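You operate a simulated robot arm through the tools that you are given. There is no shell and no other tool. Be economical: measure what you need, move in short steps, check, and stop when the job is done.

You run a simulated robot arm. Do the job below in one go: nothing can be reset, and whatever is moved stays where it is left.

Task
Set the taping machine to the carton's size, tape it and switch off.
Fine: the carton on the bench top; width knob and tape head go to its letter before you start; slide it on to the belts, no lifting.

Only the result counts: the job must be done as asked and must still hold three seconds after the hand-in. Knocking over, shifting, dropping, spilling or breaking anything else fails it.

Robot
A 6-joint arm with a fingered hand, hanging from a carriage that runs on a rail from [0.002, 0.663] to [-0.005, -1.817] (x, y) and turns from -276 to 411 degrees about z. Base frame: it is fixed where the carriage stands at the start and does not move with it; the origin is on the floor, on the carriage's upright axis, x ahead of it, y to its left, z up. Lengths are in m, angles in degrees, forces in N, time in s.
With the tool pointing down near the work surface it reaches from about 0.1 to 0.7 m from the robot's upright axis, wherever it stands. Its first joint turns from -166.0 to 166.0 degrees. Places, roughly: bander knob [-0.6, 0.7, 1.1]; bander switch [-0.7, 0.7, 1.1]; power switch [0.6, 0.6, 1.3]; red button [0.7, 0.6, 1.3]; start of the drive belts [0.4, 0.5, 0.8]; tape head [0.6, 0.5, 1]; width knob of the taping machine [0.5, 0.3, 0.8]; yellow button [-0.5, 0.7, 1.1]. Payload 4 kg.
Tool frame: the origin (TCP) lies between the finger pads and is the grasp point; the fingertips stand 0.029 m ahead of it; z points along the fingers, y is the line along which they close. Largest opening 0.1 m; the body of the gripper starts 0.034 m behind the TCP. The gripper is a hand of 5 fingers: y runs from the thumb to the fingers, the wrist lies at [-0.015, -0.114, -0.189] in the tool frame.
Orientation is told as [roll, pitch, yaw] about the base's x, y, z axes, in that order, counted from this pose: with the fingers straight down and the wrist toward the robot, the tool's x, y and z point along [0, 1, 0], [1, 0, 0] and [0, 0, -1] of the base frame.

Tools
- The arm moves only by the tool servo_tool. Its argument "steps" is text: rows parted by semicolons, each of 6 numbers parted by spaces: the shift along the tool's x, y, z in m, then the turn, a rotation vector about the tool's x, y, z in degrees. In form: dx dy dz rx ry rz; .... A call has 1 to 12 rows; each row is the pose to reach, as a shift and turn from the pose commanded when the call began, along the tool's axes at that moment. Each row takes 0.2 s and may step no farther than 0.05 m and 8.6 degrees from the row before; otherwise, the whole call is refused. A pose out of reach is approached as far as the arm can. The call stops where the force on the tool passes 40 N (or 10 N more than at its start, if that is more) or the arm is blocked; 0.2 s more then pass. In this call time passes only in rows, and 0.2 s behind the last. The reply holds the time, the measured pose of the TCP, the force on the tool along the base axes, the opening and the grip force, in the units named above and with some noise, with the torque about the TCP (base axes, N m) and any sound that the robot's microphone picked up.
- Cameras (640 x 400 px; columns grow to the right, rows downward): "scene" is now at [0.2057, 0.0685, 1.6997]; the picture's right is [1.00, -0.04, 0.00], its down [-0.04, -0.85, -0.53] and it looks along [0.02, 0.53, -0.85] (base axes); focal length 255 px, centre (320, 200). "wrist" rides on the gripper at [0.066, -0.086, -0.121] in the tool frame; the picture's right is [-0.76, 0.31, -0.58], its down [-0.59, -0.70, 0.40] and it looks along [-0.28, 0.64, 0.71] (tool axes); focal length 247 px, centre (320, 200). There is no depth. A picture from a camera that has moved, and an enlarged one, comes with that camera's place and axes in the base frame and with its lens.
- snapshot(camera): a new picture of that camera. No time passes.
- lift_body(by): slides the trunk up (or, below 0, down) by that many m; the arm and the scene camera ride with it, the base frame stays. It gives what a move gives, with no picture.
- steer(legs): drives the robot by 1 to 6 legs, each [ahead, left, turn to the left] in m, m and degrees, along the robot's own axes; the way and the turn of a leg run together, so that a leg with both is an arc; at most 1.5 m and 180 degrees a leg. The arm and the cameras ride along, it lands a little off, and it stops where it bumps. It keeps to its track: a leg is cut to what the track allows. It gives what a move gives.
- set_fingers(index, middle, ring, little, thumb_bend, thumb_turn): sets how far each is bent, from 0 (flat) to 1 (curled in); at 0.3 the hand is open as for a grip, at 0.7 the pads meet at the TCP. One left out holds its place. A second passes; each finger stops where it meets its share of the squeeze, and holds until it gets a number again. It is the only way to open and close the hand. It gives what a move gives, with no picture; readings hold the bend of each and the force on index, middle, ring, little, thumb and palm. thumb_turn goes from beside the hand (0) to across from the fingers (1), as for a grip.
- head_to(pan, tilt): turns the head with the scene camera to pan (to the left, within 155 degrees either way) and tilt (down, from -29 to 69), counted from straight ahead of the robot. It gives what a move gives.
- close_up(camera, box): a new picture of the part [left, top, right, bottom] of that camera's present view, enlarged. No time passes.
- hand_in(): hands the job in; it is judged then, once.

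Work in short steps. Places have to be worked out from the pictures, the camera data and where the tool is seen: move nearer, look again, correct. Check each grasp and each placing, and mend what went wrong. You have 120 turns and 90 pictures in all, those below and enlarged ones among them. Open the gripper and draw the arm clear of the work before you hand the job in, unless the task says otherwise; then end with one line.

The tools are called after "Call:" as a command line: name --argument value ..., lists and objects as JSON in quotes. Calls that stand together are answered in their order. servo_tool: Moves the arm, as the interface text tells. Its arguments: {"type":"object","properties":{"steps":{"type":"string"}},"required":["steps"]} The other tools are called the same way: lift_body (by) slides the trunk up or down; set_fingers (index, middle, ring, little, thumb_bend, thumb_turn) moves the fingers one by one; steer (legs) drives the base; head_to (pan, tilt) turns the head that bears the scene camera; snapshot (camera) takes a picture; close_up (camera, box) takes an enlarged picture of a part of a camera's view; hand_in () hands the job in.

At the start:

```text
clock: 0.0
position: [0.4362, 0.301, 1.0006]
orientation: [0.0, 0.0, 0.0]
force: [-0.1, 0.3, 0.0]
ft_torque: [-0.01, 0.04, -0.04]
finger_gap: 0.0998
grasp_force: 0.0
shape: jaw
bend: [0.3, 0.3, 0.3, 0.3, 0.3, 0.98]
finger forces: [0.1, 0.0, 0.0, 0.0, 0.1, 0.0]
trunk travel left (down, up): [-0.425, 0.175]
robot x, y, heading: [-0.0005, 0.0003, -0.1]
head pan, tilt: [87.4, 58.2]
```

scene: 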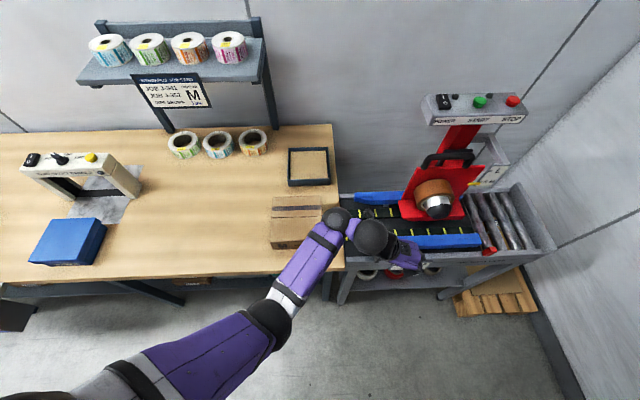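
wrist: 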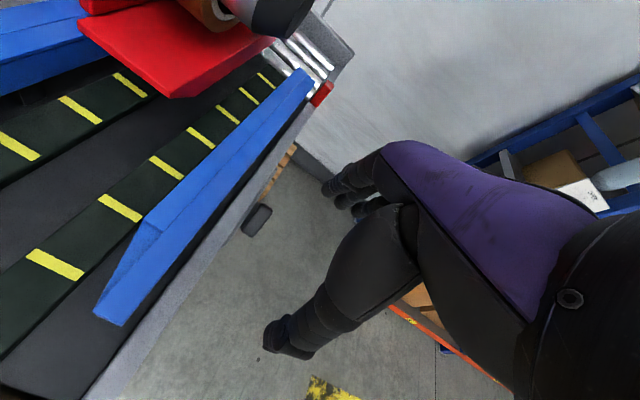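

The scene shows the carton on the bench at about (250-320, 195-250) and the machine to its right. I take enlarged views of the sign, the carton and the machine.

Call:
close_up --camera "scene" --box '[120, 60, 220, 122]'

Call:
close_up --camera "scene" --box '[250, 180, 350, 260]'

Call:
close_up --camera "scene" --box '[340, 80, 560, 280]'

```text
6.40 times, centred on (170, 91) of scene
camera zoom: at [0.2057, 0.0685, 1.6997], right [1.0, -0.04, 0.0], down [-0.04, -0.85, -0.53], along [0.02, 0.53, -0.85], focal length 1633 px, centre (1280, 898)
```

zoom: 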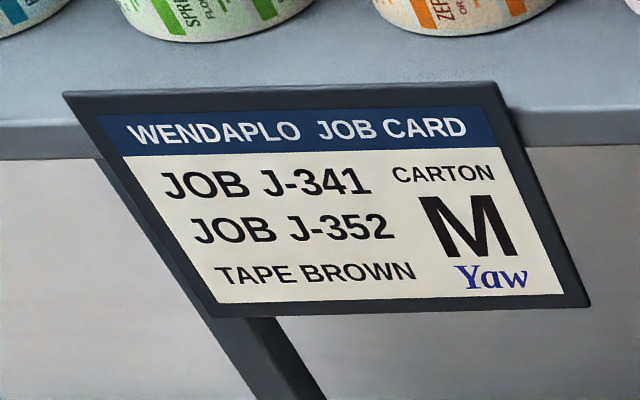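

```text
5.00 times, centred on (300, 220) of scene
camera zoom: at [0.2057, 0.0685, 1.6997], right [1.0, -0.04, 0.0], down [-0.04, -0.85, -0.53], along [0.02, 0.53, -0.85], focal length 1276 px, centre (420, 100)
```

zoom: 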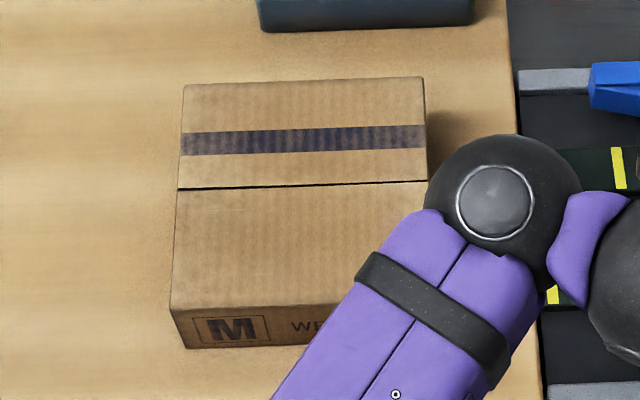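

```text
2.00 times, centred on (450, 180) of scene
camera zoom: at [0.2057, 0.0685, 1.6997], right [1.0, -0.04, 0.0], down [-0.04, -0.85, -0.53], along [0.02, 0.53, -0.85], focal length 510 px, centre (60, 240)
```

zoom: 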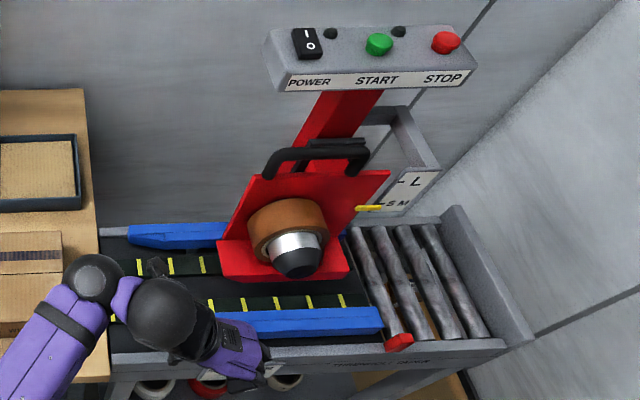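

Carton and card both say M, the tape is brown and the roll is brown. I move the carriage back to see the front of the machine, where the width knob is.

Call:
steer --legs '[[0, -0.5, 0]]'

Call:
head_to --pan 70 --tilt 42

Call:
snapshot --camera "scene"

```text
clock: 3.0
position: [0.4358, -0.2001, 1.0005]
orientation: [-0.1, 0.0, -0.2]
force: [-0.2, 0.6, 0.7]
ft_torque: [0.03, -0.02, -0.03]
finger_gap: 0.0999
grasp_force: 0.1
shape: jaw
bend: [0.3, 0.3, 0.3, 0.3, 0.3, 0.98]
finger forces: [0.1, 0.0, 0.0, 0.0, 0.0, 0.0]
trunk travel left (down, up): [-0.425, 0.175]
robot x, y, heading: [-0.0021, -0.5011, -0.2]
head pan, tilt: [87.4, 58.2]
```

```text
clock: 3.8
position: [0.4353, -0.2, 0.9996]
orientation: [0.0, 0.1, -0.3]
force: [0.0, 0.9, 0.4]
ft_torque: [-0.01, -0.03, -0.01]
finger_gap: 0.0997
grasp_force: 0.0
shape: jaw
bend: [0.3, 0.3, 0.3, 0.3, 0.3, 0.98]
finger forces: [0.0, 0.0, 0.0, 0.0, 0.1, 0.1]
trunk travel left (down, up): [-0.425, 0.175]
robot x, y, heading: [-0.0021, -0.4984, -0.0]
head pan, tilt: [70.0, 42.0]
```

```text
84 pictures are left
camera scene: at [0.2302, -0.4228, 1.7214], right [0.94, -0.35, 0.0], down [-0.23, -0.63, -0.74], along [0.26, 0.7, -0.67], focal length 255 px, centre (320, 200)
```

scene: 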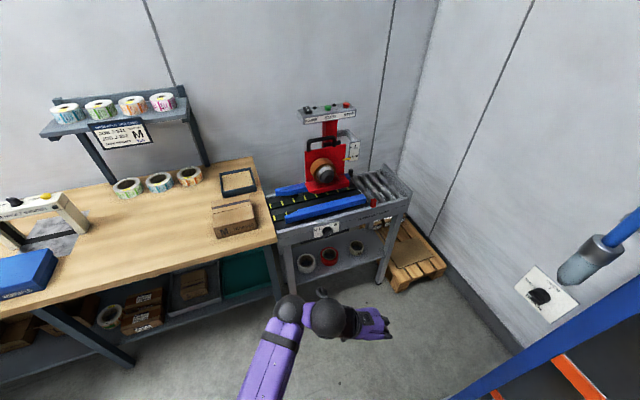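

Now the machine front is in view. I enlarge the machine.

Call:
close_up --camera "scene" --box '[295, 210, 355, 248]'

Call:
close_up --camera "scene" --box '[260, 90, 420, 250]'

Call:
close_up --camera "scene" --box '[295, 95, 375, 195]'

```text
10.53 times, centred on (325, 229) of scene
camera zoom: at [0.2302, -0.4228, 1.7214], right [0.94, -0.35, 0.0], down [-0.23, -0.63, -0.74], along [0.26, 0.7, -0.67], focal length 2686 px, centre (267, -105)
```

zoom: 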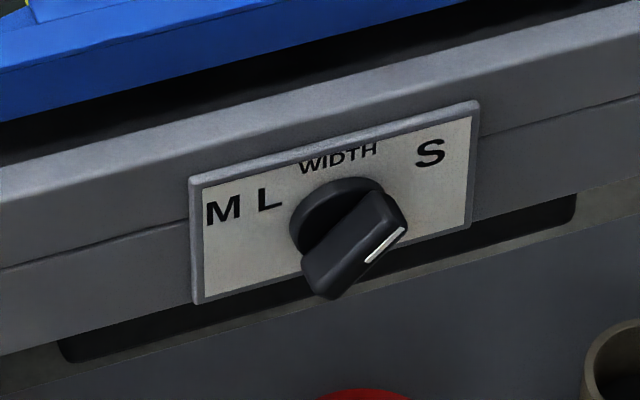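

```text
2.50 times, centred on (340, 170) of scene
camera zoom: at [0.2302, -0.4228, 1.7214], right [0.94, -0.35, 0.0], down [-0.23, -0.63, -0.74], along [0.26, 0.7, -0.67], focal length 638 px, centre (270, 275)
```

zoom: 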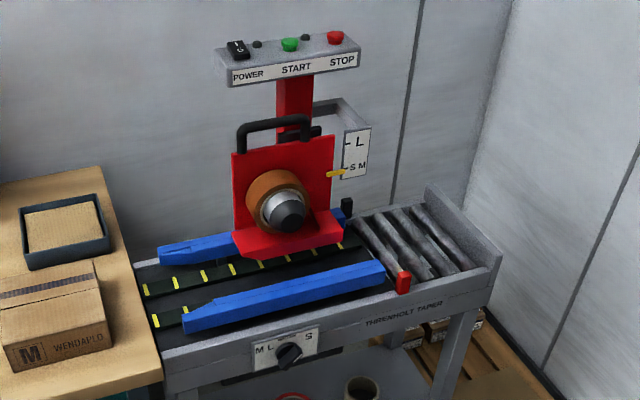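

```text
4.00 times, centred on (335, 145) of scene
camera zoom: at [0.2302, -0.4228, 1.7214], right [0.94, -0.35, 0.0], down [-0.23, -0.63, -0.74], along [0.26, 0.7, -0.67], focal length 1021 px, centre (260, 420)
```

zoom: 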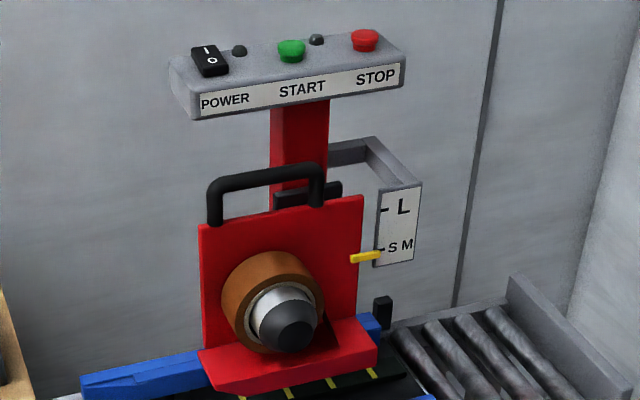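

I zoom further into the height scale and the knob pointer.

Call:
close_up --camera "scene" --box '[340, 138, 364, 164]'

Call:
steer --legs '[[0, 0.25, 0]]'

Call:
lift_body --by -0.2

Call:
head_to --pan 65 --tilt 40

Call:
snapshot --camera "scene"

```text
15.38 times, centred on (352, 151) of scene
camera zoom: at [0.2302, -0.4228, 1.7214], right [0.94, -0.35, 0.0], down [-0.23, -0.63, -0.74], along [0.26, 0.7, -0.67], focal length 3925 px, centre (-172, 954)
```

zoom: 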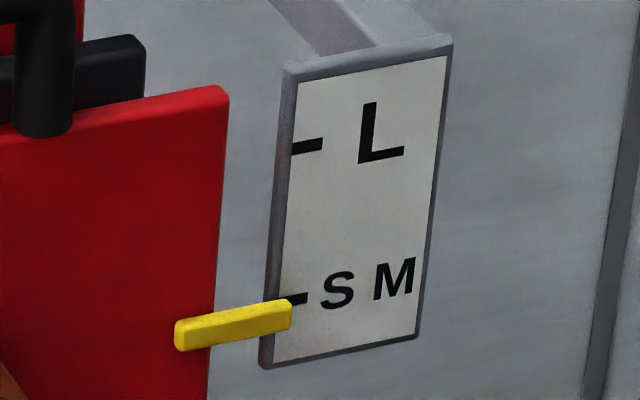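

```text
clock: 5.6
position: [0.4356, 0.0507, 1.0004]
orientation: [0.0, -0.1, -0.2]
force: [0.3, 0.0, -0.2]
ft_torque: [0.01, -0.02, 0.0]
finger_gap: 0.0998
grasp_force: 0.1
shape: jaw
bend: [0.3, 0.3, 0.3, 0.3, 0.3, 0.98]
finger forces: [0.0, 0.0, 0.1, 0.0, 0.1, 0.1]
trunk travel left (down, up): [-0.425, 0.175]
robot x, y, heading: [-0.0006, -0.251, -0.0]
head pan, tilt: [70.0, 42.0]
```

```text
clock: 7.8
position: [0.4364, 0.0502, 0.8007]
orientation: [0.0, 0.0, -0.2]
force: [1.1, -0.8, 0.1]
ft_torque: [-0.02, -0.01, -0.01]
finger_gap: 0.0997
grasp_force: 0.1
shape: jaw
bend: [0.3, 0.3, 0.3, 0.3, 0.3, 0.98]
finger forces: [0.0, 0.0, 0.0, 0.0, 0.0, 0.0]
trunk travel left (down, up): [-0.225, 0.375]
robot x, y, heading: [-0.0011, -0.2507, -0.2]
head pan, tilt: [70.0, 42.0]
```

```text
clock: 8.4
position: [0.4347, 0.0509, 0.7996]
orientation: [0.0, 0.1, -0.2]
force: [-0.4, 0.2, -0.1]
ft_torque: [-0.04, 0.01, 0.01]
finger_gap: 0.0997
grasp_force: 0.1
shape: jaw
bend: [0.3, 0.3, 0.3, 0.3, 0.3, 0.98]
finger forces: [0.0, 0.0, 0.0, 0.0, 0.0, 0.0]
trunk travel left (down, up): [-0.225, 0.375]
robot x, y, heading: [0.0018, -0.251, -0.2]
head pan, tilt: [65.0, 40.0]
```

```text
79 pictures are left
camera scene: at [0.2381, -0.1737, 1.5244], right [0.9, -0.43, 0.0], down [-0.27, -0.58, -0.77], along [0.33, 0.69, -0.64], focal length 255 px, centre (320, 200)
```

scene: 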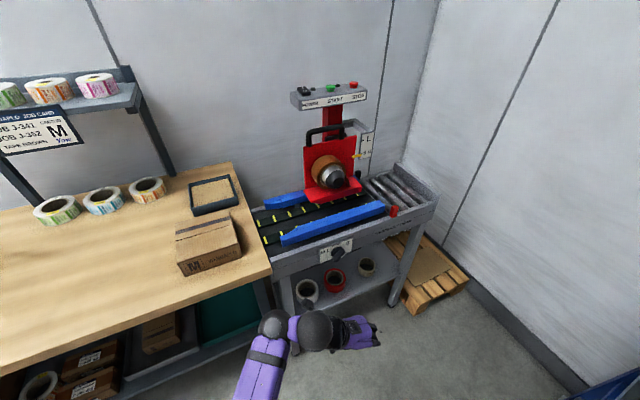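

S and M share the lower tick; the pointer seems near it but parallax matters. I zoom in on knob and scale again.

Call:
close_up --camera "scene" --box '[315, 234, 360, 266]'

Call:
close_up --camera "scene" --box '[345, 128, 380, 165]'

Call:
close_up --camera "scene" --box '[240, 75, 450, 280]'

```text
12.50 times, centred on (338, 250) of scene
camera zoom: at [0.2381, -0.1737, 1.5244], right [0.9, -0.43, 0.0], down [-0.27, -0.58, -0.77], along [0.33, 0.69, -0.64], focal length 3189 px, centre (101, -425)
```

zoom: 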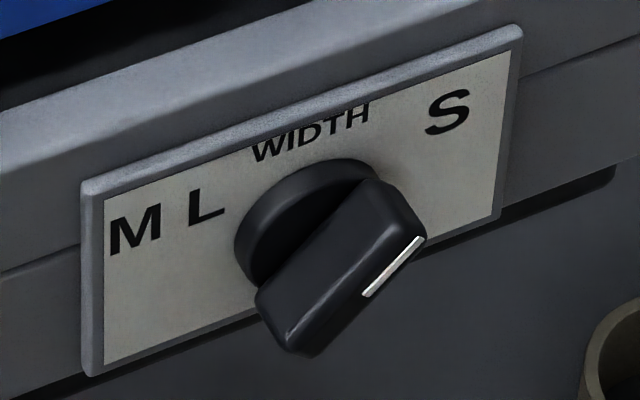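

```text
10.81 times, centred on (362, 146) of scene
camera zoom: at [0.2381, -0.1737, 1.5244], right [0.9, -0.43, 0.0], down [-0.27, -0.58, -0.77], along [0.33, 0.69, -0.64], focal length 2758 px, centre (-140, 778)
```

zoom: 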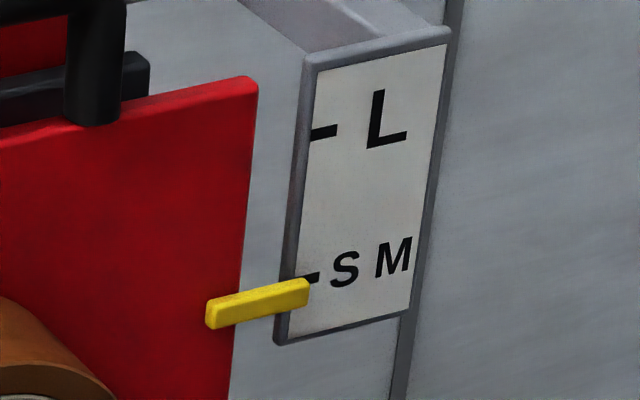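

```text
1.95 times, centred on (345, 178) of scene
camera zoom: at [0.2381, -0.1737, 1.5244], right [0.9, -0.43, 0.0], down [-0.27, -0.58, -0.77], along [0.33, 0.69, -0.64], focal length 498 px, centre (271, 244)
```

zoom: 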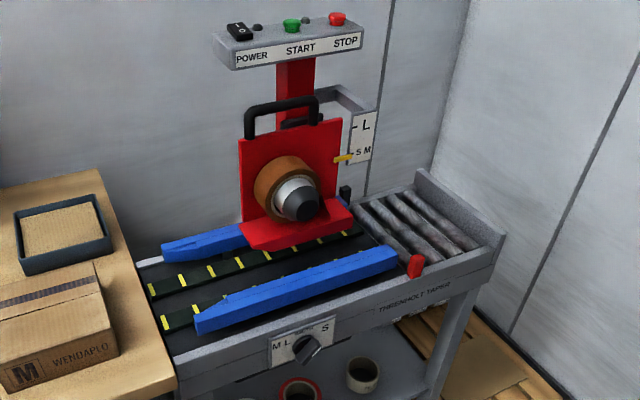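

Enlargements stay crisp, so I go far back and low for a near-level frontal view of the machine.

Call:
steer --legs '[[0, -1.0, 0]]'

Call:
lift_body --by -0.22

Call:
head_to --pan 80 --tilt 15

Call:
snapshot --camera "scene"

```text
clock: 13.6
position: [0.4336, -0.9542, 0.7998]
orientation: [0.1, 0.0, 0.0]
force: [-0.1, -0.1, -0.1]
ft_torque: [0.02, 0.02, -0.01]
finger_gap: 0.0998
grasp_force: 0.0
shape: jaw
bend: [0.3, 0.3, 0.3, 0.3, 0.3, 0.98]
finger forces: [0.0, 0.0, 0.0, 0.0, 0.0, 0.0]
trunk travel left (down, up): [-0.225, 0.375]
robot x, y, heading: [-0.0047, -1.2533, -0.1]
head pan, tilt: [65.0, 40.0]
```

```text
clock: 15.9
position: [0.4334, -0.9529, 0.5797]
orientation: [0.0, 0.0, -0.1]
force: [0.1, -0.5, 0.3]
ft_torque: [-0.01, 0.01, -0.02]
finger_gap: 0.0999
grasp_force: 0.0
shape: jaw
bend: [0.3, 0.3, 0.3, 0.3, 0.3, 0.98]
finger forces: [0.1, 0.0, 0.1, 0.0, 0.1, 0.0]
trunk travel left (down, up): [-0.005, 0.595]
robot x, y, heading: [-0.0037, -1.2588, -0.2]
head pan, tilt: [65.0, 40.0]
```

```text
clock: 16.8
position: [0.4331, -0.9534, 0.5804]
orientation: [0.0, 0.0, -0.1]
force: [0.0, -0.2, 1.2]
ft_torque: [0.01, -0.04, 0.03]
finger_gap: 0.0996
grasp_force: 0.1
shape: jaw
bend: [0.3, 0.3, 0.3, 0.3, 0.3, 0.98]
finger forces: [0.0, 0.0, 0.0, 0.0, 0.0, 0.0]
trunk travel left (down, up): [-0.005, 0.595]
robot x, y, heading: [-0.0022, -1.2539, -0.1]
head pan, tilt: [80.0, 15.0]
```

```text
75 pictures are left
camera scene: at [0.2158, -1.1635, 1.3438], right [0.98, -0.18, 0.0], down [-0.05, -0.26, -0.97], along [0.17, 0.95, -0.26], focal length 255 px, centre (320, 200)
```

scene: 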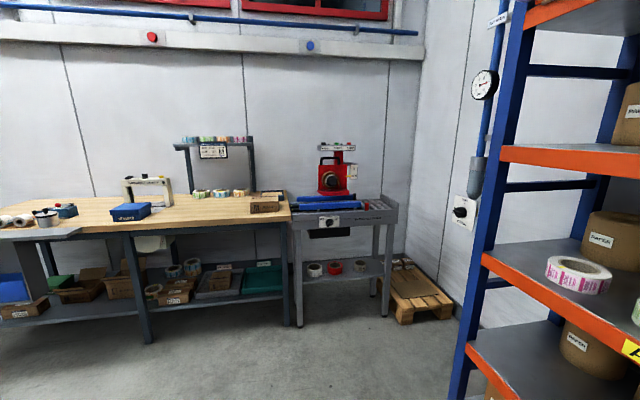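

Good frontal view. I zoom on the tape head, knob and carton.

Call:
close_up --camera "scene" --box '[308, 138, 364, 200]'

Call:
close_up --camera "scene" --box '[312, 208, 348, 232]'

Call:
close_up --camera "scene" --box '[240, 180, 410, 250]'

```text
6.45 times, centred on (336, 169) of scene
camera zoom: at [0.2158, -1.1635, 1.3438], right [0.98, -0.18, 0.0], down [-0.05, -0.26, -0.97], along [0.17, 0.95, -0.26], focal length 1646 px, centre (217, 400)
```

zoom: 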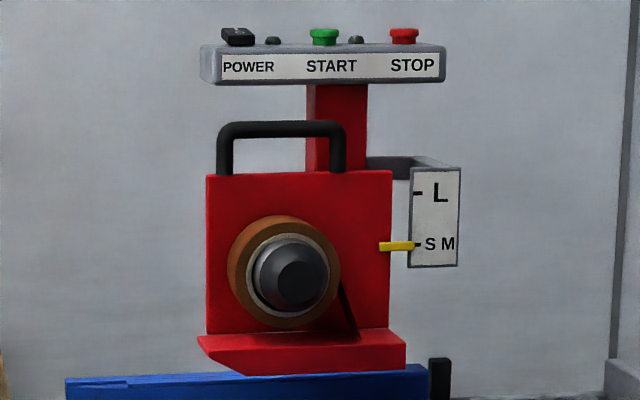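

```text
16.00 times, centred on (330, 220) of scene
camera zoom: at [0.2158, -1.1635, 1.3438], right [0.98, -0.18, 0.0], down [-0.05, -0.26, -0.97], along [0.17, 0.95, -0.26], focal length 4082 px, centre (160, -120)
```

zoom: 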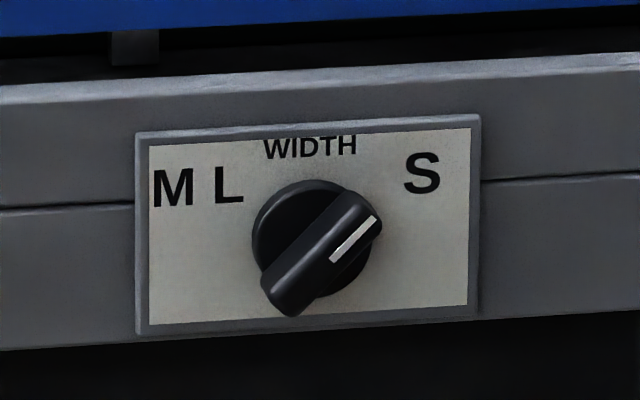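

```text
3.76 times, centred on (325, 215) of scene
camera zoom: at [0.2158, -1.1635, 1.3438], right [0.98, -0.18, 0.0], down [-0.05, -0.26, -0.97], along [0.17, 0.95, -0.26], focal length 960 px, centre (301, 144)
```

zoom: 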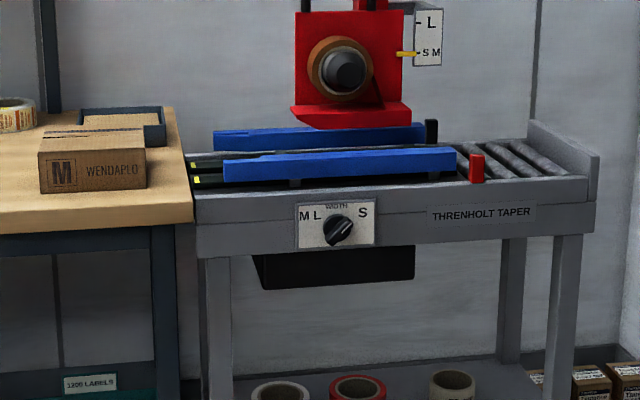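

The head pointer already sits at the "S M" tick, and only the knob is at S and needs the "M L" mark. I judge the knob front at about (0.546, 0.313, 0.785); I drive nearer, raise to that height and pitch the hand to face +y.

Call:
steer --legs '[[0, 0.8, 0]]'

Call:
lift_body --by 0.25

Call:
servo_tool --steps "0 0 0 0 8.2 0; 0 0 0 0 16.4 0; 0 0 0 0 24.6 0; 0 0 0 0 32.8 0; 0 0 0 0 41 0; 0 0 0 0 49.2 0; 0 0 0 0 57.4 0; 0 0 0 0 65.6 0; 0 0 0 0 73.8 0; 0 0 0 0 82 0; 0 0 0 0 90 0"

```text
clock: 21.1
position: [0.4358, -0.1588, 0.58]
orientation: [0.0, -0.1, -0.2]
force: [0.2, 0.1, 0.1]
ft_torque: [-0.02, 0.01, -0.03]
finger_gap: 0.0998
grasp_force: 0.0
shape: jaw
bend: [0.3, 0.3, 0.3, 0.3, 0.3, 0.98]
finger forces: [0.0, 0.0, 0.0, 0.1, 0.0, 0.1]
trunk travel left (down, up): [-0.005, 0.595]
robot x, y, heading: [-0.0002, -0.4615, -0.5]
head pan, tilt: [80.0, 15.0]
```

```text
clock: 23.7
position: [0.4354, -0.1577, 0.8314]
orientation: [0.0, 0.1, -0.2]
force: [0.0, -0.8, 0.6]
ft_torque: [0.04, -0.01, -0.01]
finger_gap: 0.0999
grasp_force: 0.1
shape: jaw
bend: [0.3, 0.3, 0.3, 0.3, 0.3, 0.98]
finger forces: [0.0, 0.0, 0.1, 0.0, 0.0, 0.1]
trunk travel left (down, up): [-0.255, 0.345]
robot x, y, heading: [0.0006, -0.4626, -0.1]
head pan, tilt: [80.0, 15.0]
```

```text
clock: 26.1
position: [0.4349, -0.1581, 0.8295]
orientation: [90.2, 0.1, -0.2]
force: [-0.1, 0.0, -0.7]
ft_torque: [0.0, 0.03, -0.04]
finger_gap: 0.0997
grasp_force: 0.1
shape: jaw
bend: [0.3, 0.3, 0.3, 0.3, 0.3, 0.98]
finger forces: [0.1, 0.0, 0.1, 0.1, 0.1, 0.1]
trunk travel left (down, up): [-0.255, 0.345]
robot x, y, heading: [-0.0047, -0.4613, -0.1]
head pan, tilt: [80.0, 15.0]
```

The hand now points to +y. I turn it 45° about its axis to match the knob's bar, move right, and look with the wrist camera.

Call:
servo_tool --steps "0 0.04 0 0 0 8; 0 0.08 0 0 0 16; 0 0.11 0 0 0 24; 0 0.11 0 0 0 32; 0 0.11 0 0 0 40; 0 0.11 0 0 0 45"

Call:
snapshot --camera "wrist"

Call:
head_to --pan 62 --tilt 45

Call:
snapshot --camera "scene"

```text
clock: 27.5
position: [0.5469, -0.1591, 0.8295]
orientation: [90.0, 45.1, -0.1]
force: [-0.8, 0.3, 0.2]
ft_torque: [0.02, -0.02, 0.0]
finger_gap: 0.0998
grasp_force: 0.2
shape: jaw
bend: [0.3, 0.3, 0.3, 0.3, 0.3, 0.98]
finger forces: [0.1, 0.0, 0.1, 0.1, 0.0, 0.0]
trunk travel left (down, up): [-0.255, 0.345]
robot x, y, heading: [-0.0002, -0.4586, -0.2]
head pan, tilt: [80.0, 15.0]
```

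```text
71 pictures are left
camera wrist: at [0.5311, -0.2798, 0.9366], right [-0.32, -0.58, -0.75], down [-0.91, 0.4, 0.08], along [0.25, 0.71, -0.65], focal length 247 px, centre (320, 200)
```

wrist: 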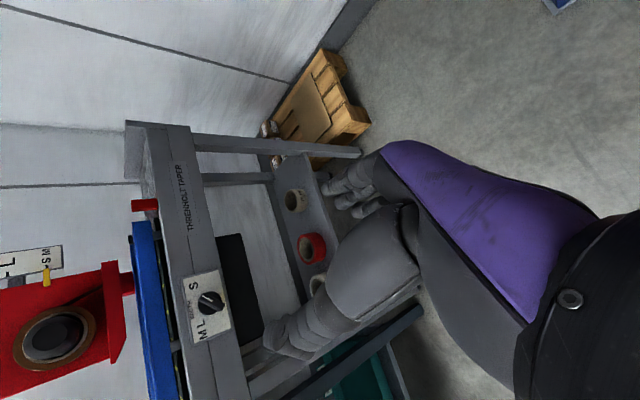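

```text
clock: 28.4
position: [0.5451, -0.1584, 0.831]
orientation: [90.1, 45.0, -0.1]
force: [-0.4, -0.6, 0.6]
ft_torque: [0.01, 0.0, 0.0]
finger_gap: 0.0996
grasp_force: 0.0
shape: jaw
bend: [0.3, 0.3, 0.3, 0.3, 0.3, 0.98]
finger forces: [0.0, 0.0, 0.0, 0.0, 0.0, 0.0]
trunk travel left (down, up): [-0.255, 0.345]
robot x, y, heading: [-0.0025, -0.46, 0.0]
head pan, tilt: [62.0, 45.0]
```

```text
70 pictures are left
camera scene: at [0.2398, -0.3877, 1.5472], right [0.88, -0.47, 0.0], down [-0.33, -0.62, -0.71], along [0.33, 0.62, -0.71], focal length 255 px, centre (320, 200)
```

scene: 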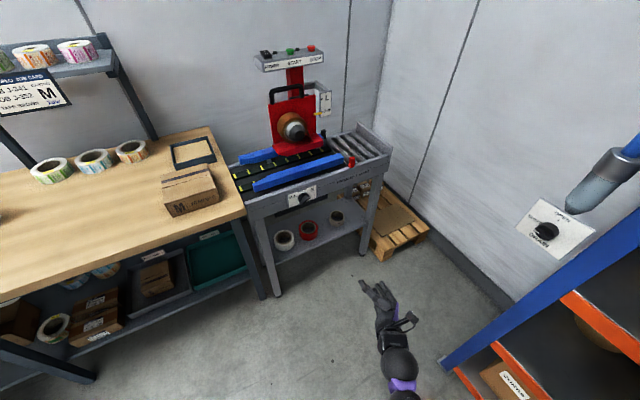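

Wrist view ray agrees: knob at about (0.54, 0.31, 0.786). I drive the carriage 0.28 forward and lower the hand, then look again.

Call:
steer --legs '[[0, 0.3, 0]]'

Call:
lift_body --by -0.044

Call:
snapshot --camera "wrist"

Call:
snapshot --camera "scene"

```text
clock: 30.5
position: [0.5457, 0.1413, 0.83]
orientation: [90.0, 44.9, 0.0]
force: [0.4, 0.8, -0.4]
ft_torque: [-0.02, -0.02, 0.02]
finger_gap: 0.1
grasp_force: 0.0
shape: jaw
bend: [0.3, 0.3, 0.3, 0.3, 0.3, 0.98]
finger forces: [0.0, 0.0, 0.1, 0.1, 0.0, 0.0]
trunk travel left (down, up): [-0.255, 0.345]
robot x, y, heading: [0.0021, -0.1593, 0.1]
head pan, tilt: [62.0, 45.0]
```

```text
clock: 31.4
position: [0.5459, 0.1401, 0.786]
orientation: [90.0, 45.0, -0.1]
force: [-0.4, 0.4, 0.1]
ft_torque: [0.03, 0.04, 0.0]
finger_gap: 0.0998
grasp_force: 0.2
shape: jaw
bend: [0.3, 0.3, 0.3, 0.3, 0.3, 0.98]
finger forces: [0.1, 0.1, 0.0, 0.1, 0.0, 0.1]
trunk travel left (down, up): [-0.211, 0.389]
robot x, y, heading: [0.0036, -0.1617, 0.1]
head pan, tilt: [62.0, 45.0]
```

```text
69 pictures are left
camera wrist: at [0.5312, 0.0195, 0.8926], right [-0.32, -0.58, -0.75], down [-0.91, 0.4, 0.08], along [0.25, 0.71, -0.65], focal length 247 px, centre (320, 200)
```

wrist: 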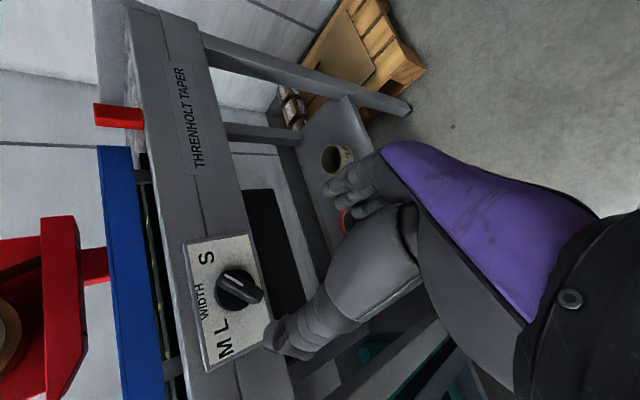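

```text
68 pictures are left
camera scene: at [0.2405, -0.089, 1.5031], right [0.88, -0.47, 0.0], down [-0.33, -0.62, -0.71], along [0.33, 0.62, -0.71], focal length 255 px, centre (320, 200)
```

scene: 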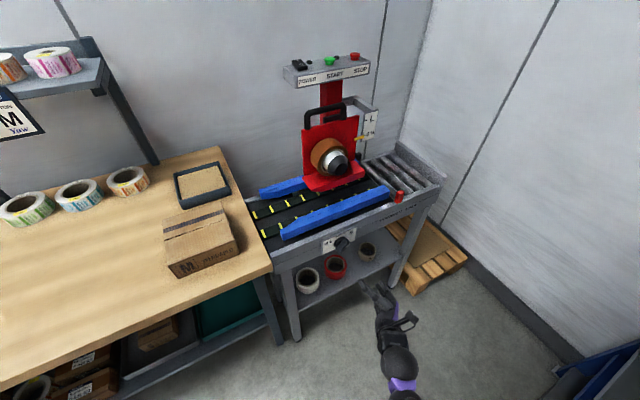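

I enlarge the wrist view around the knob to refine its position and the bar's angle.

Call:
close_up --camera "wrist" --box '[170, 220, 300, 380]'

Call:
close_up --camera "scene" --box '[310, 215, 430, 345]'

```text
2.50 times, centred on (235, 300) of wrist
camera zoom: at [0.5312, 0.0195, 0.8926], right [-0.32, -0.58, -0.75], down [-0.91, 0.4, 0.08], along [0.25, 0.71, -0.65], focal length 617 px, centre (532, -50)
```

zoom: 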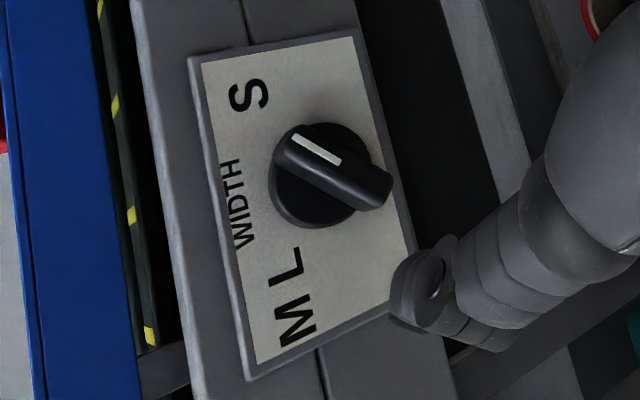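

```text
3.08 times, centred on (370, 280) of scene
camera zoom: at [0.2405, -0.089, 1.5031], right [0.88, -0.47, 0.0], down [-0.33, -0.62, -0.71], along [0.33, 0.62, -0.71], focal length 785 px, centre (166, -46)
```

zoom: 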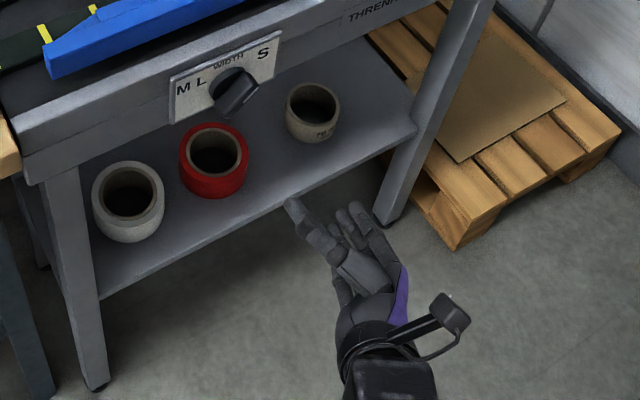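

Knob axis is at about (0.539, y, 0.785) with the bar at ~45°, matching the hand. I advance to TCP y ≈ 0.265 and check.

Call:
servo_tool --steps "-0.004 -0.004 0.04 0 0 0; -0.004 -0.004 0.08 0 0 0; -0.004 -0.004 0.11 0 0 0; -0.004 -0.004 0.125 0 0 0"

Call:
snapshot --camera "wrist"

Call:
close_up --camera "scene" --box '[300, 205, 400, 305]'

```text
clock: 32.4
position: [0.5399, 0.2661, 0.7843]
orientation: [90.0, 44.9, 0.0]
force: [-1.1, -0.2, 0.8]
ft_torque: [0.0, -0.02, -0.03]
finger_gap: 0.1
grasp_force: 0.0
shape: jaw
bend: [0.3, 0.3, 0.3, 0.3, 0.3, 0.98]
finger forces: [0.0, 0.1, 0.0, 0.1, 0.0, 0.0]
trunk travel left (down, up): [-0.211, 0.389]
robot x, y, heading: [-0.0023, -0.1612, -0.1]
head pan, tilt: [62.0, 45.0]
```

```text
65 pictures are left
camera wrist: at [0.5257, 0.145, 0.8917], right [-0.32, -0.58, -0.75], down [-0.91, 0.4, 0.08], along [0.25, 0.71, -0.65], focal length 247 px, centre (320, 200)
```

wrist: 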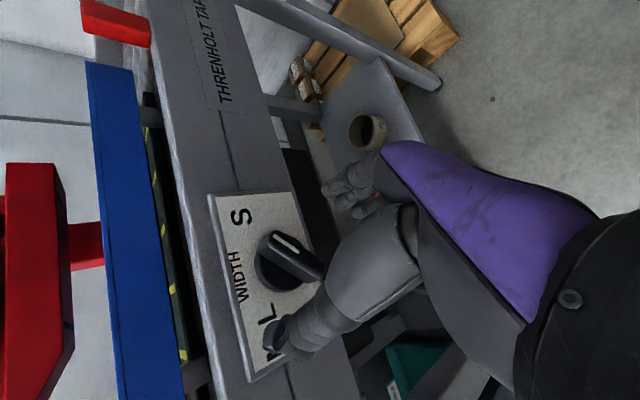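

```text
4.00 times, centred on (350, 255) of scene
camera zoom: at [0.2404, -0.0889, 1.5031], right [0.88, -0.47, 0.0], down [-0.33, -0.62, -0.71], along [0.33, 0.62, -0.71], focal length 1021 px, centre (200, -20)
```

zoom: 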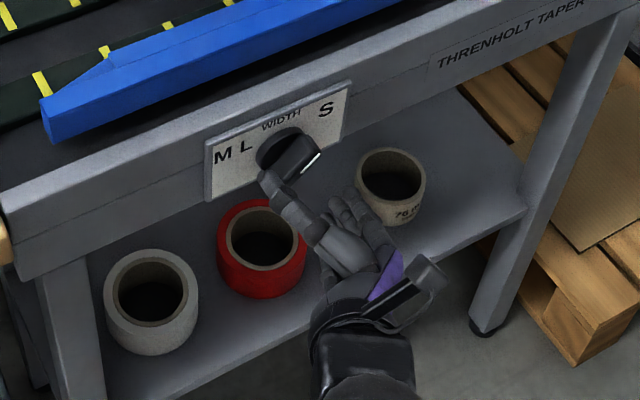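

The bar lies ahead between thumb and fingers, slightly high (~z 0.789). I advance 0.03 more and close the fingers.

Call:
servo_tool --steps "0.003 -0.003 0.015 0 0 0; 0.003 -0.003 0.03 0 0 0"

Call:
snapshot --camera "wrist"

```text
clock: 33.0
position: [0.5411, 0.2957, 0.7895]
orientation: [90.0, 45.0, -0.1]
force: [-0.5, 0.3, 0.4]
ft_torque: [-0.03, -0.03, -0.01]
finger_gap: 0.1001
grasp_force: 0.0
shape: jaw
bend: [0.3, 0.3, 0.3, 0.3, 0.3, 0.98]
finger forces: [0.0, 0.1, 0.0, 0.0, 0.0, 0.0]
trunk travel left (down, up): [-0.211, 0.389]
robot x, y, heading: [-0.0035, -0.1564, -0.1]
head pan, tilt: [62.0, 45.0]
```

```text
63 pictures are left
camera wrist: at [0.526, 0.175, 0.8964], right [-0.32, -0.58, -0.75], down [-0.91, 0.4, 0.08], along [0.25, 0.71, -0.65], focal length 247 px, centre (320, 200)
```

wrist: 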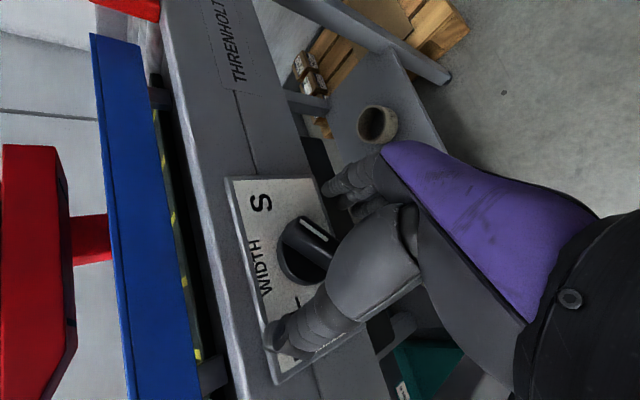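

The bar is nearly at the TCP. I close the fingers.

Call:
set_fingers --index 0.7 --middle 0.7 --ring 0.7 --little 0.7 --thumb_bend 0.7

Call:
snapshot --camera "wrist"

```text
clock: 34.0
position: [0.5415, 0.2933, 0.7882]
orientation: [89.8, 45.1, -0.3]
force: [11.1, 1.9, -14.5]
ft_torque: [-0.38, -0.15, -0.32]
finger_gap: 0.0131
grasp_force: 11.1
shape: fingers
bend: [0.63, 0.61, 0.64, 0.7, 0.68, 0.98]
finger forces: [6.7, 9.2, 4.6, 0.1, 1.8, 0.0]
trunk travel left (down, up): [-0.211, 0.389]
robot x, y, heading: [-0.0014, -0.163, -0.2]
head pan, tilt: [62.0, 45.0]
```

```text
62 pictures are left
camera wrist: at [0.5274, 0.1731, 0.8955], right [-0.32, -0.58, -0.75], down [-0.91, 0.4, 0.08], along [0.25, 0.71, -0.66], focal length 247 px, centre (320, 200)
```

wrist: 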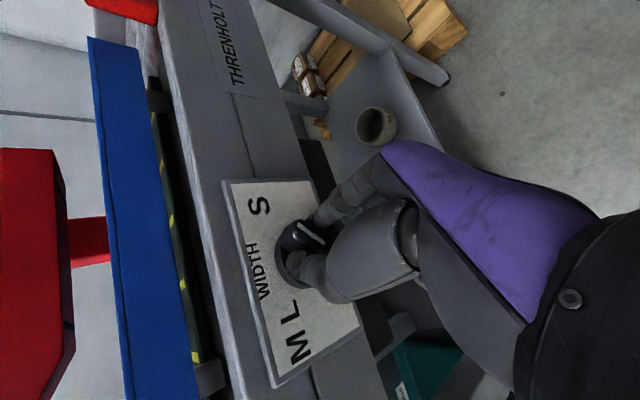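

The fingers hold the bar, with more load on the finger side. I shift 3 mm to balance and turn 40° counter-clockwise (tool z negative).

Call:
servo_tool --steps "0 0.003 0 0 0 0; 0 0.003 0 0 0 -8; 0 0.003 0 0 0 -16; 0 0.003 0 0 0 -24; 0 0.003 0 0 0 -32; 0 0.003 0 0 0 -40"

Call:
snapshot --camera "wrist"

```text
clock: 35.4
position: [0.5434, 0.2946, 0.788]
orientation: [89.8, 4.9, -0.3]
force: [6.7, -1.7, -6.3]
ft_torque: [-0.12, -0.02, -0.22]
finger_gap: 0.0128
grasp_force: 8.6
shape: fingers
bend: [0.66, 0.63, 0.68, 0.7, 0.67, 0.97]
finger forces: [4.4, 6.6, 1.7, 0.0, 4.4, 0.0]
trunk travel left (down, up): [-0.211, 0.389]
robot x, y, heading: [0.0008, -0.1598, -0.2]
head pan, tilt: [62.0, 45.0]
```

```text
61 pictures are left
camera wrist: at [0.4628, 0.1739, 0.8608], right [0.24, -0.58, -0.78], down [-0.75, 0.4, -0.53], along [0.62, 0.71, -0.34], focal length 247 px, centre (320, 200)
```

wrist: 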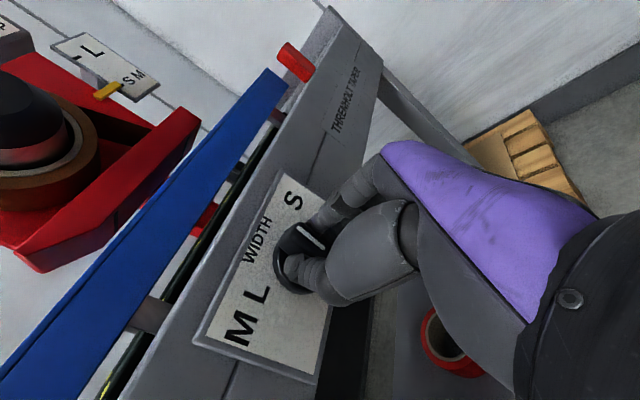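

The pointer line keeps its place relative to the hand, so the knob is turning. I continue 50° more.

Call:
servo_tool --steps "0 0 0 0 0 -8; 0 0 0 0 0 -16; 0 0 0 0 0 -24; 0 0 0 0 0 -32; 0 0 0 0 0 -40; 0 0 0 0 0 -48; 0 0 0 0 0 -50"

Call:
snapshot --camera "wrist"

Call:
close_up --camera "scene" --box '[300, 205, 400, 305]'

```text
clock: 37.0
position: [0.4773, 0.2664, 0.8746]
orientation: [90.1, -42.9, -0.2]
force: [-0.1, -0.3, 0.2]
ft_torque: [0.0, -0.02, 0.01]
finger_gap: 0.0012
grasp_force: 0.1
shape: fingers
bend: [0.7, 0.7, 0.7, 0.7, 0.7, 0.98]
finger forces: [0.0, 0.0, 0.1, 0.0, 0.0, 0.0]
out of reach, approached as far as the arm can: row 1, 2, 3, 4, 5, 6, 7
trunk travel left (down, up): [-0.211, 0.389]
robot x, y, heading: [-0.0039, -0.1609, -0.3]
head pan, tilt: [62.0, 45.0]
```

```text
60 pictures are left
camera wrist: at [0.3702, 0.1464, 0.8644], right [0.74, -0.58, -0.34], down [-0.11, 0.4, -0.91], along [0.66, 0.71, 0.23], focal length 247 px, centre (320, 200)
```

wrist: 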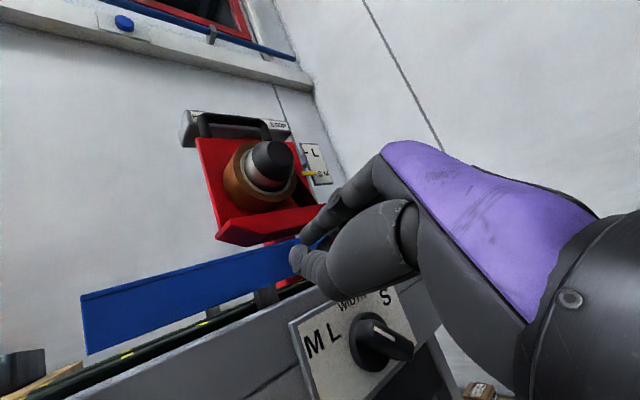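

```text
4.00 times, centred on (350, 255) of scene
camera zoom: at [0.2406, -0.0891, 1.5032], right [0.88, -0.47, 0.0], down [-0.33, -0.62, -0.71], along [0.33, 0.62, -0.71], focal length 1021 px, centre (200, -20)
```

zoom: 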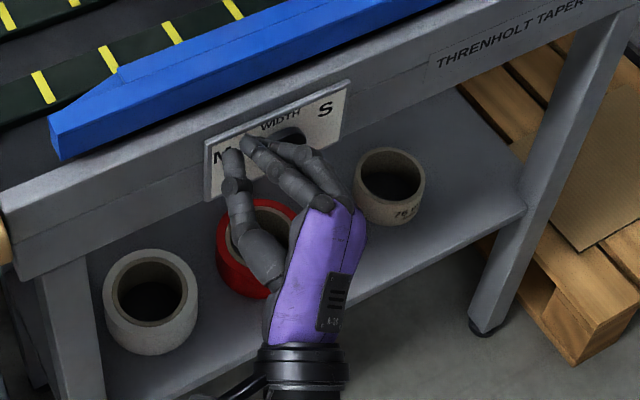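

The hand slipped off because the wrist went out of reach (too low for the shoulder). I back off, open the hand and check the knob.

Call:
servo_tool --steps "0 0 -0.04 0 0 0; 0 0 -0.08 0 0 0; 0 0 -0.12 0 0 0"

Call:
set_fingers --index 0.3 --middle 0.3 --ring 0.3 --little 0.3 --thumb_bend 0.3

Call:
close_up --camera "scene" --box '[240, 180, 400, 280]'

```text
clock: 37.8
position: [0.4784, 0.1458, 0.8751]
orientation: [90.0, -44.9, 0.0]
force: [0.4, 0.6, -0.7]
ft_torque: [0.0, -0.01, 0.01]
finger_gap: 0.0016
grasp_force: 0.0
shape: fingers
bend: [0.7, 0.7, 0.7, 0.7, 0.7, 0.98]
finger forces: [0.0, 0.1, 0.0, 0.1, 0.1, 0.0]
trunk travel left (down, up): [-0.211, 0.389]
robot x, y, heading: [-0.0017, -0.1574, -0.1]
head pan, tilt: [62.0, 45.0]
```

```text
clock: 38.8
position: [0.4774, 0.1467, 0.8761]
orientation: [90.0, -44.9, -0.1]
force: [1.2, 0.2, 0.1]
ft_torque: [0.02, 0.0, 0.0]
finger_gap: 0.0981
grasp_force: 0.1
shape: fingers
bend: [0.3, 0.3, 0.3, 0.3, 0.3, 0.98]
finger forces: [0.0, 0.1, 0.0, 0.0, 0.1, 0.0]
trunk travel left (down, up): [-0.211, 0.389]
robot x, y, heading: [0.0013, -0.1615, -0.1]
head pan, tilt: [62.0, 45.0]
```

```text
4.00 times, centred on (320, 230) of scene
camera zoom: at [0.2405, -0.089, 1.5031], right [0.88, -0.47, 0.0], down [-0.33, -0.62, -0.71], along [0.33, 0.62, -0.71], focal length 1021 px, centre (320, 80)
```

zoom: 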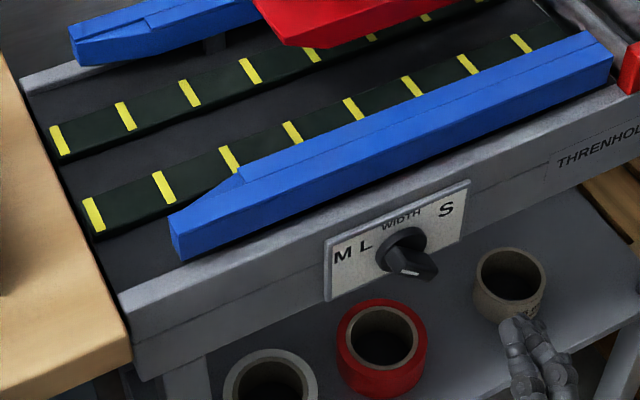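

The knob has turned partway and the guides have widened. I view it from the wrist camera and enlarge from the scene camera.

Call:
close_up --camera "scene" --box '[318, 222, 362, 258]'

Call:
snapshot --camera "wrist"

```text
11.11 times, centred on (340, 240) of scene
camera zoom: at [0.2405, -0.089, 1.5031], right [0.88, -0.47, 0.0], down [-0.33, -0.62, -0.71], along [0.33, 0.62, -0.71], focal length 2835 px, centre (98, -244)
```

zoom: 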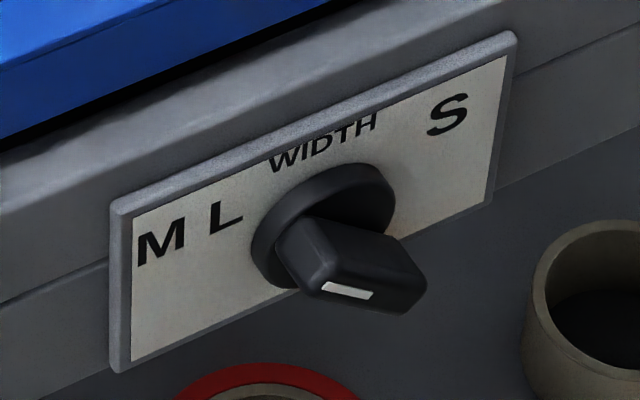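

```text
56 pictures are left
camera wrist: at [0.3702, 0.0264, 0.8617], right [0.75, -0.58, -0.32], down [-0.08, 0.4, -0.91], along [0.66, 0.71, 0.25], focal length 247 px, centre (320, 200)
```

wrist: 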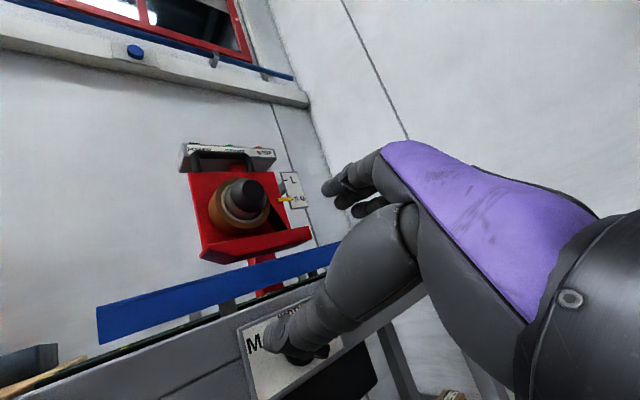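

Worked out in plate axes, the pointer is now at about 136°, i.e. at "M L", and the guides are wide. I back off, raise the trunk, and return the hand to pointing down.

Call:
steer --legs '[[0, -0.15, 0]]'

Call:
lift_body --by 0.3

Call:
servo_tool --steps "0 0 0 0 0 8; 0 0 0 0 0 16; 0 0 0 0 0 24; 0 0 0 0 0 32; 0 0 0 0 0 40; 0 0 0 0 0 45"

Call:
servo_tool --steps "0 0 0 0 -8.2 0; 0 0 0 0 -16.4 0; 0 0 0 0 -24.6 0; 0 0 0 0 -32.8 0; 0 0 0 0 -41 0; 0 0 0 0 -49.2 0; 0 0 0 0 -57.4 0; 0 0 0 0 -65.6 0; 0 0 0 0 -73.8 0; 0 0 0 0 -82 0; 0 0 0 0 -90 0"

Call:
head_to --pan 85 --tilt 50

Call:
snapshot --camera "scene"

```text
clock: 40.1
position: [0.477, -0.0016, 0.8773]
orientation: [90.0, -44.9, -0.1]
force: [-0.3, 0.1, -0.4]
ft_torque: [0.01, 0.02, 0.0]
finger_gap: 0.0986
grasp_force: 0.1
shape: fingers
bend: [0.3, 0.3, 0.3, 0.3, 0.3, 0.98]
finger forces: [0.1, 0.0, 0.1, 0.0, 0.0, 0.1]
trunk travel left (down, up): [-0.211, 0.389]
robot x, y, heading: [-0.0007, -0.3078, 0.3]
head pan, tilt: [62.0, 45.0]
```

```text
clock: 43.1
position: [0.4771, -0.0006, 1.1761]
orientation: [90.1, -45.1, 0.0]
force: [0.3, 0.3, 0.4]
ft_torque: [0.01, 0.01, 0.02]
finger_gap: 0.0983
grasp_force: 0.0
shape: fingers
bend: [0.3, 0.3, 0.3, 0.3, 0.3, 0.98]
finger forces: [0.0, 0.0, 0.1, 0.1, 0.1, 0.0]
trunk travel left (down, up): [-0.511, 0.089]
robot x, y, heading: [-0.0001, -0.3068, -0.2]
head pan, tilt: [62.0, 45.0]
```

```text
clock: 44.5
position: [0.4776, -0.0011, 1.1755]
orientation: [90.0, 0.2, 0.0]
force: [-0.6, -0.3, -0.2]
ft_torque: [0.02, -0.01, 0.0]
finger_gap: 0.0984
grasp_force: 0.1
shape: fingers
bend: [0.3, 0.3, 0.3, 0.3, 0.3, 0.98]
finger forces: [0.0, 0.0, 0.0, 0.1, 0.0, 0.1]
trunk travel left (down, up): [-0.511, 0.089]
robot x, y, heading: [-0.002, -0.309, 0.0]
head pan, tilt: [62.0, 45.0]
```

```text
clock: 46.9
position: [0.5, 0.0057, 1.1499]
orientation: [0.0, 0.0, 0.1]
force: [-0.4, 0.2, -1.1]
ft_torque: [0.08, -0.04, 0.0]
finger_gap: 0.0988
grasp_force: 0.1
shape: fingers
bend: [0.3, 0.3, 0.3, 0.3, 0.3, 0.98]
finger forces: [0.0, 0.0, 0.1, 0.0, 0.1, 0.1]
out of reach, approached as far as the arm can: row 9, 10, 11
trunk travel left (down, up): [-0.511, 0.089]
robot x, y, heading: [-0.0004, -0.3066, -0.2]
head pan, tilt: [62.0, 45.0]
```

```text
clock: 47.8
position: [0.4998, 0.0059, 1.1486]
orientation: [0.1, -0.1, 0.2]
force: [0.7, -0.2, 0.1]
ft_torque: [-0.03, 0.0, 0.01]
finger_gap: 0.0988
grasp_force: 0.0
shape: fingers
bend: [0.3, 0.3, 0.3, 0.3, 0.3, 0.98]
finger forces: [0.1, 0.0, 0.0, 0.1, 0.0, 0.0]
trunk travel left (down, up): [-0.511, 0.089]
robot x, y, heading: [-0.0022, -0.3096, -0.2]
head pan, tilt: [85.0, 50.0]
```

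```text
55 pictures are left
camera scene: at [0.2086, -0.2324, 1.7962], right [1.0, -0.09, 0.0], down [-0.07, -0.76, -0.64], along [0.06, 0.64, -0.77], focal length 255 px, centre (320, 200)
```

scene: 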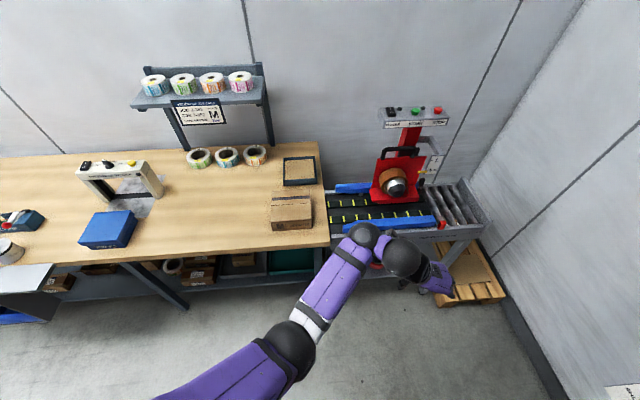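

I enlarge the carton and belt region to check the widths and alignment.

Call:
close_up --camera "scene" --box '[260, 140, 480, 270]'

Call:
close_up --camera "scene" --box '[255, 170, 365, 240]'

```text
2.91 times, centred on (370, 205) of scene
camera zoom: at [0.2086, -0.2324, 1.7962], right [1.0, -0.09, 0.0], down [-0.07, -0.76, -0.64], along [0.06, 0.64, -0.77], focal length 742 px, centre (174, 186)
```

zoom: 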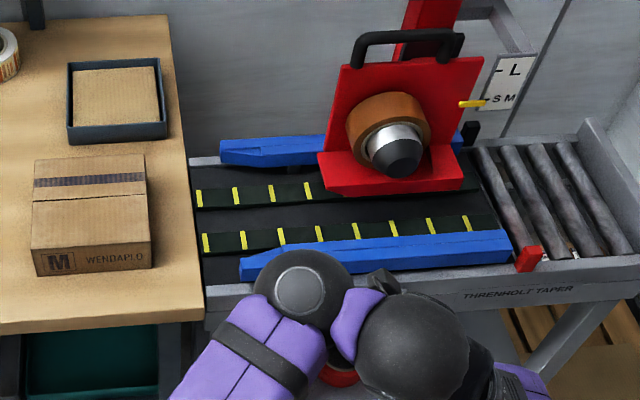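

```text
5.71 times, centred on (310, 205) of scene
camera zoom: at [0.2086, -0.2324, 1.7962], right [1.0, -0.09, 0.0], down [-0.07, -0.76, -0.64], along [0.06, 0.64, -0.77], focal length 1458 px, centre (377, 171)
```

zoom: 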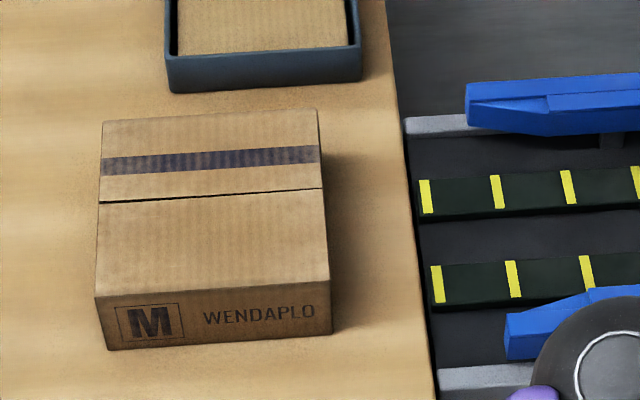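

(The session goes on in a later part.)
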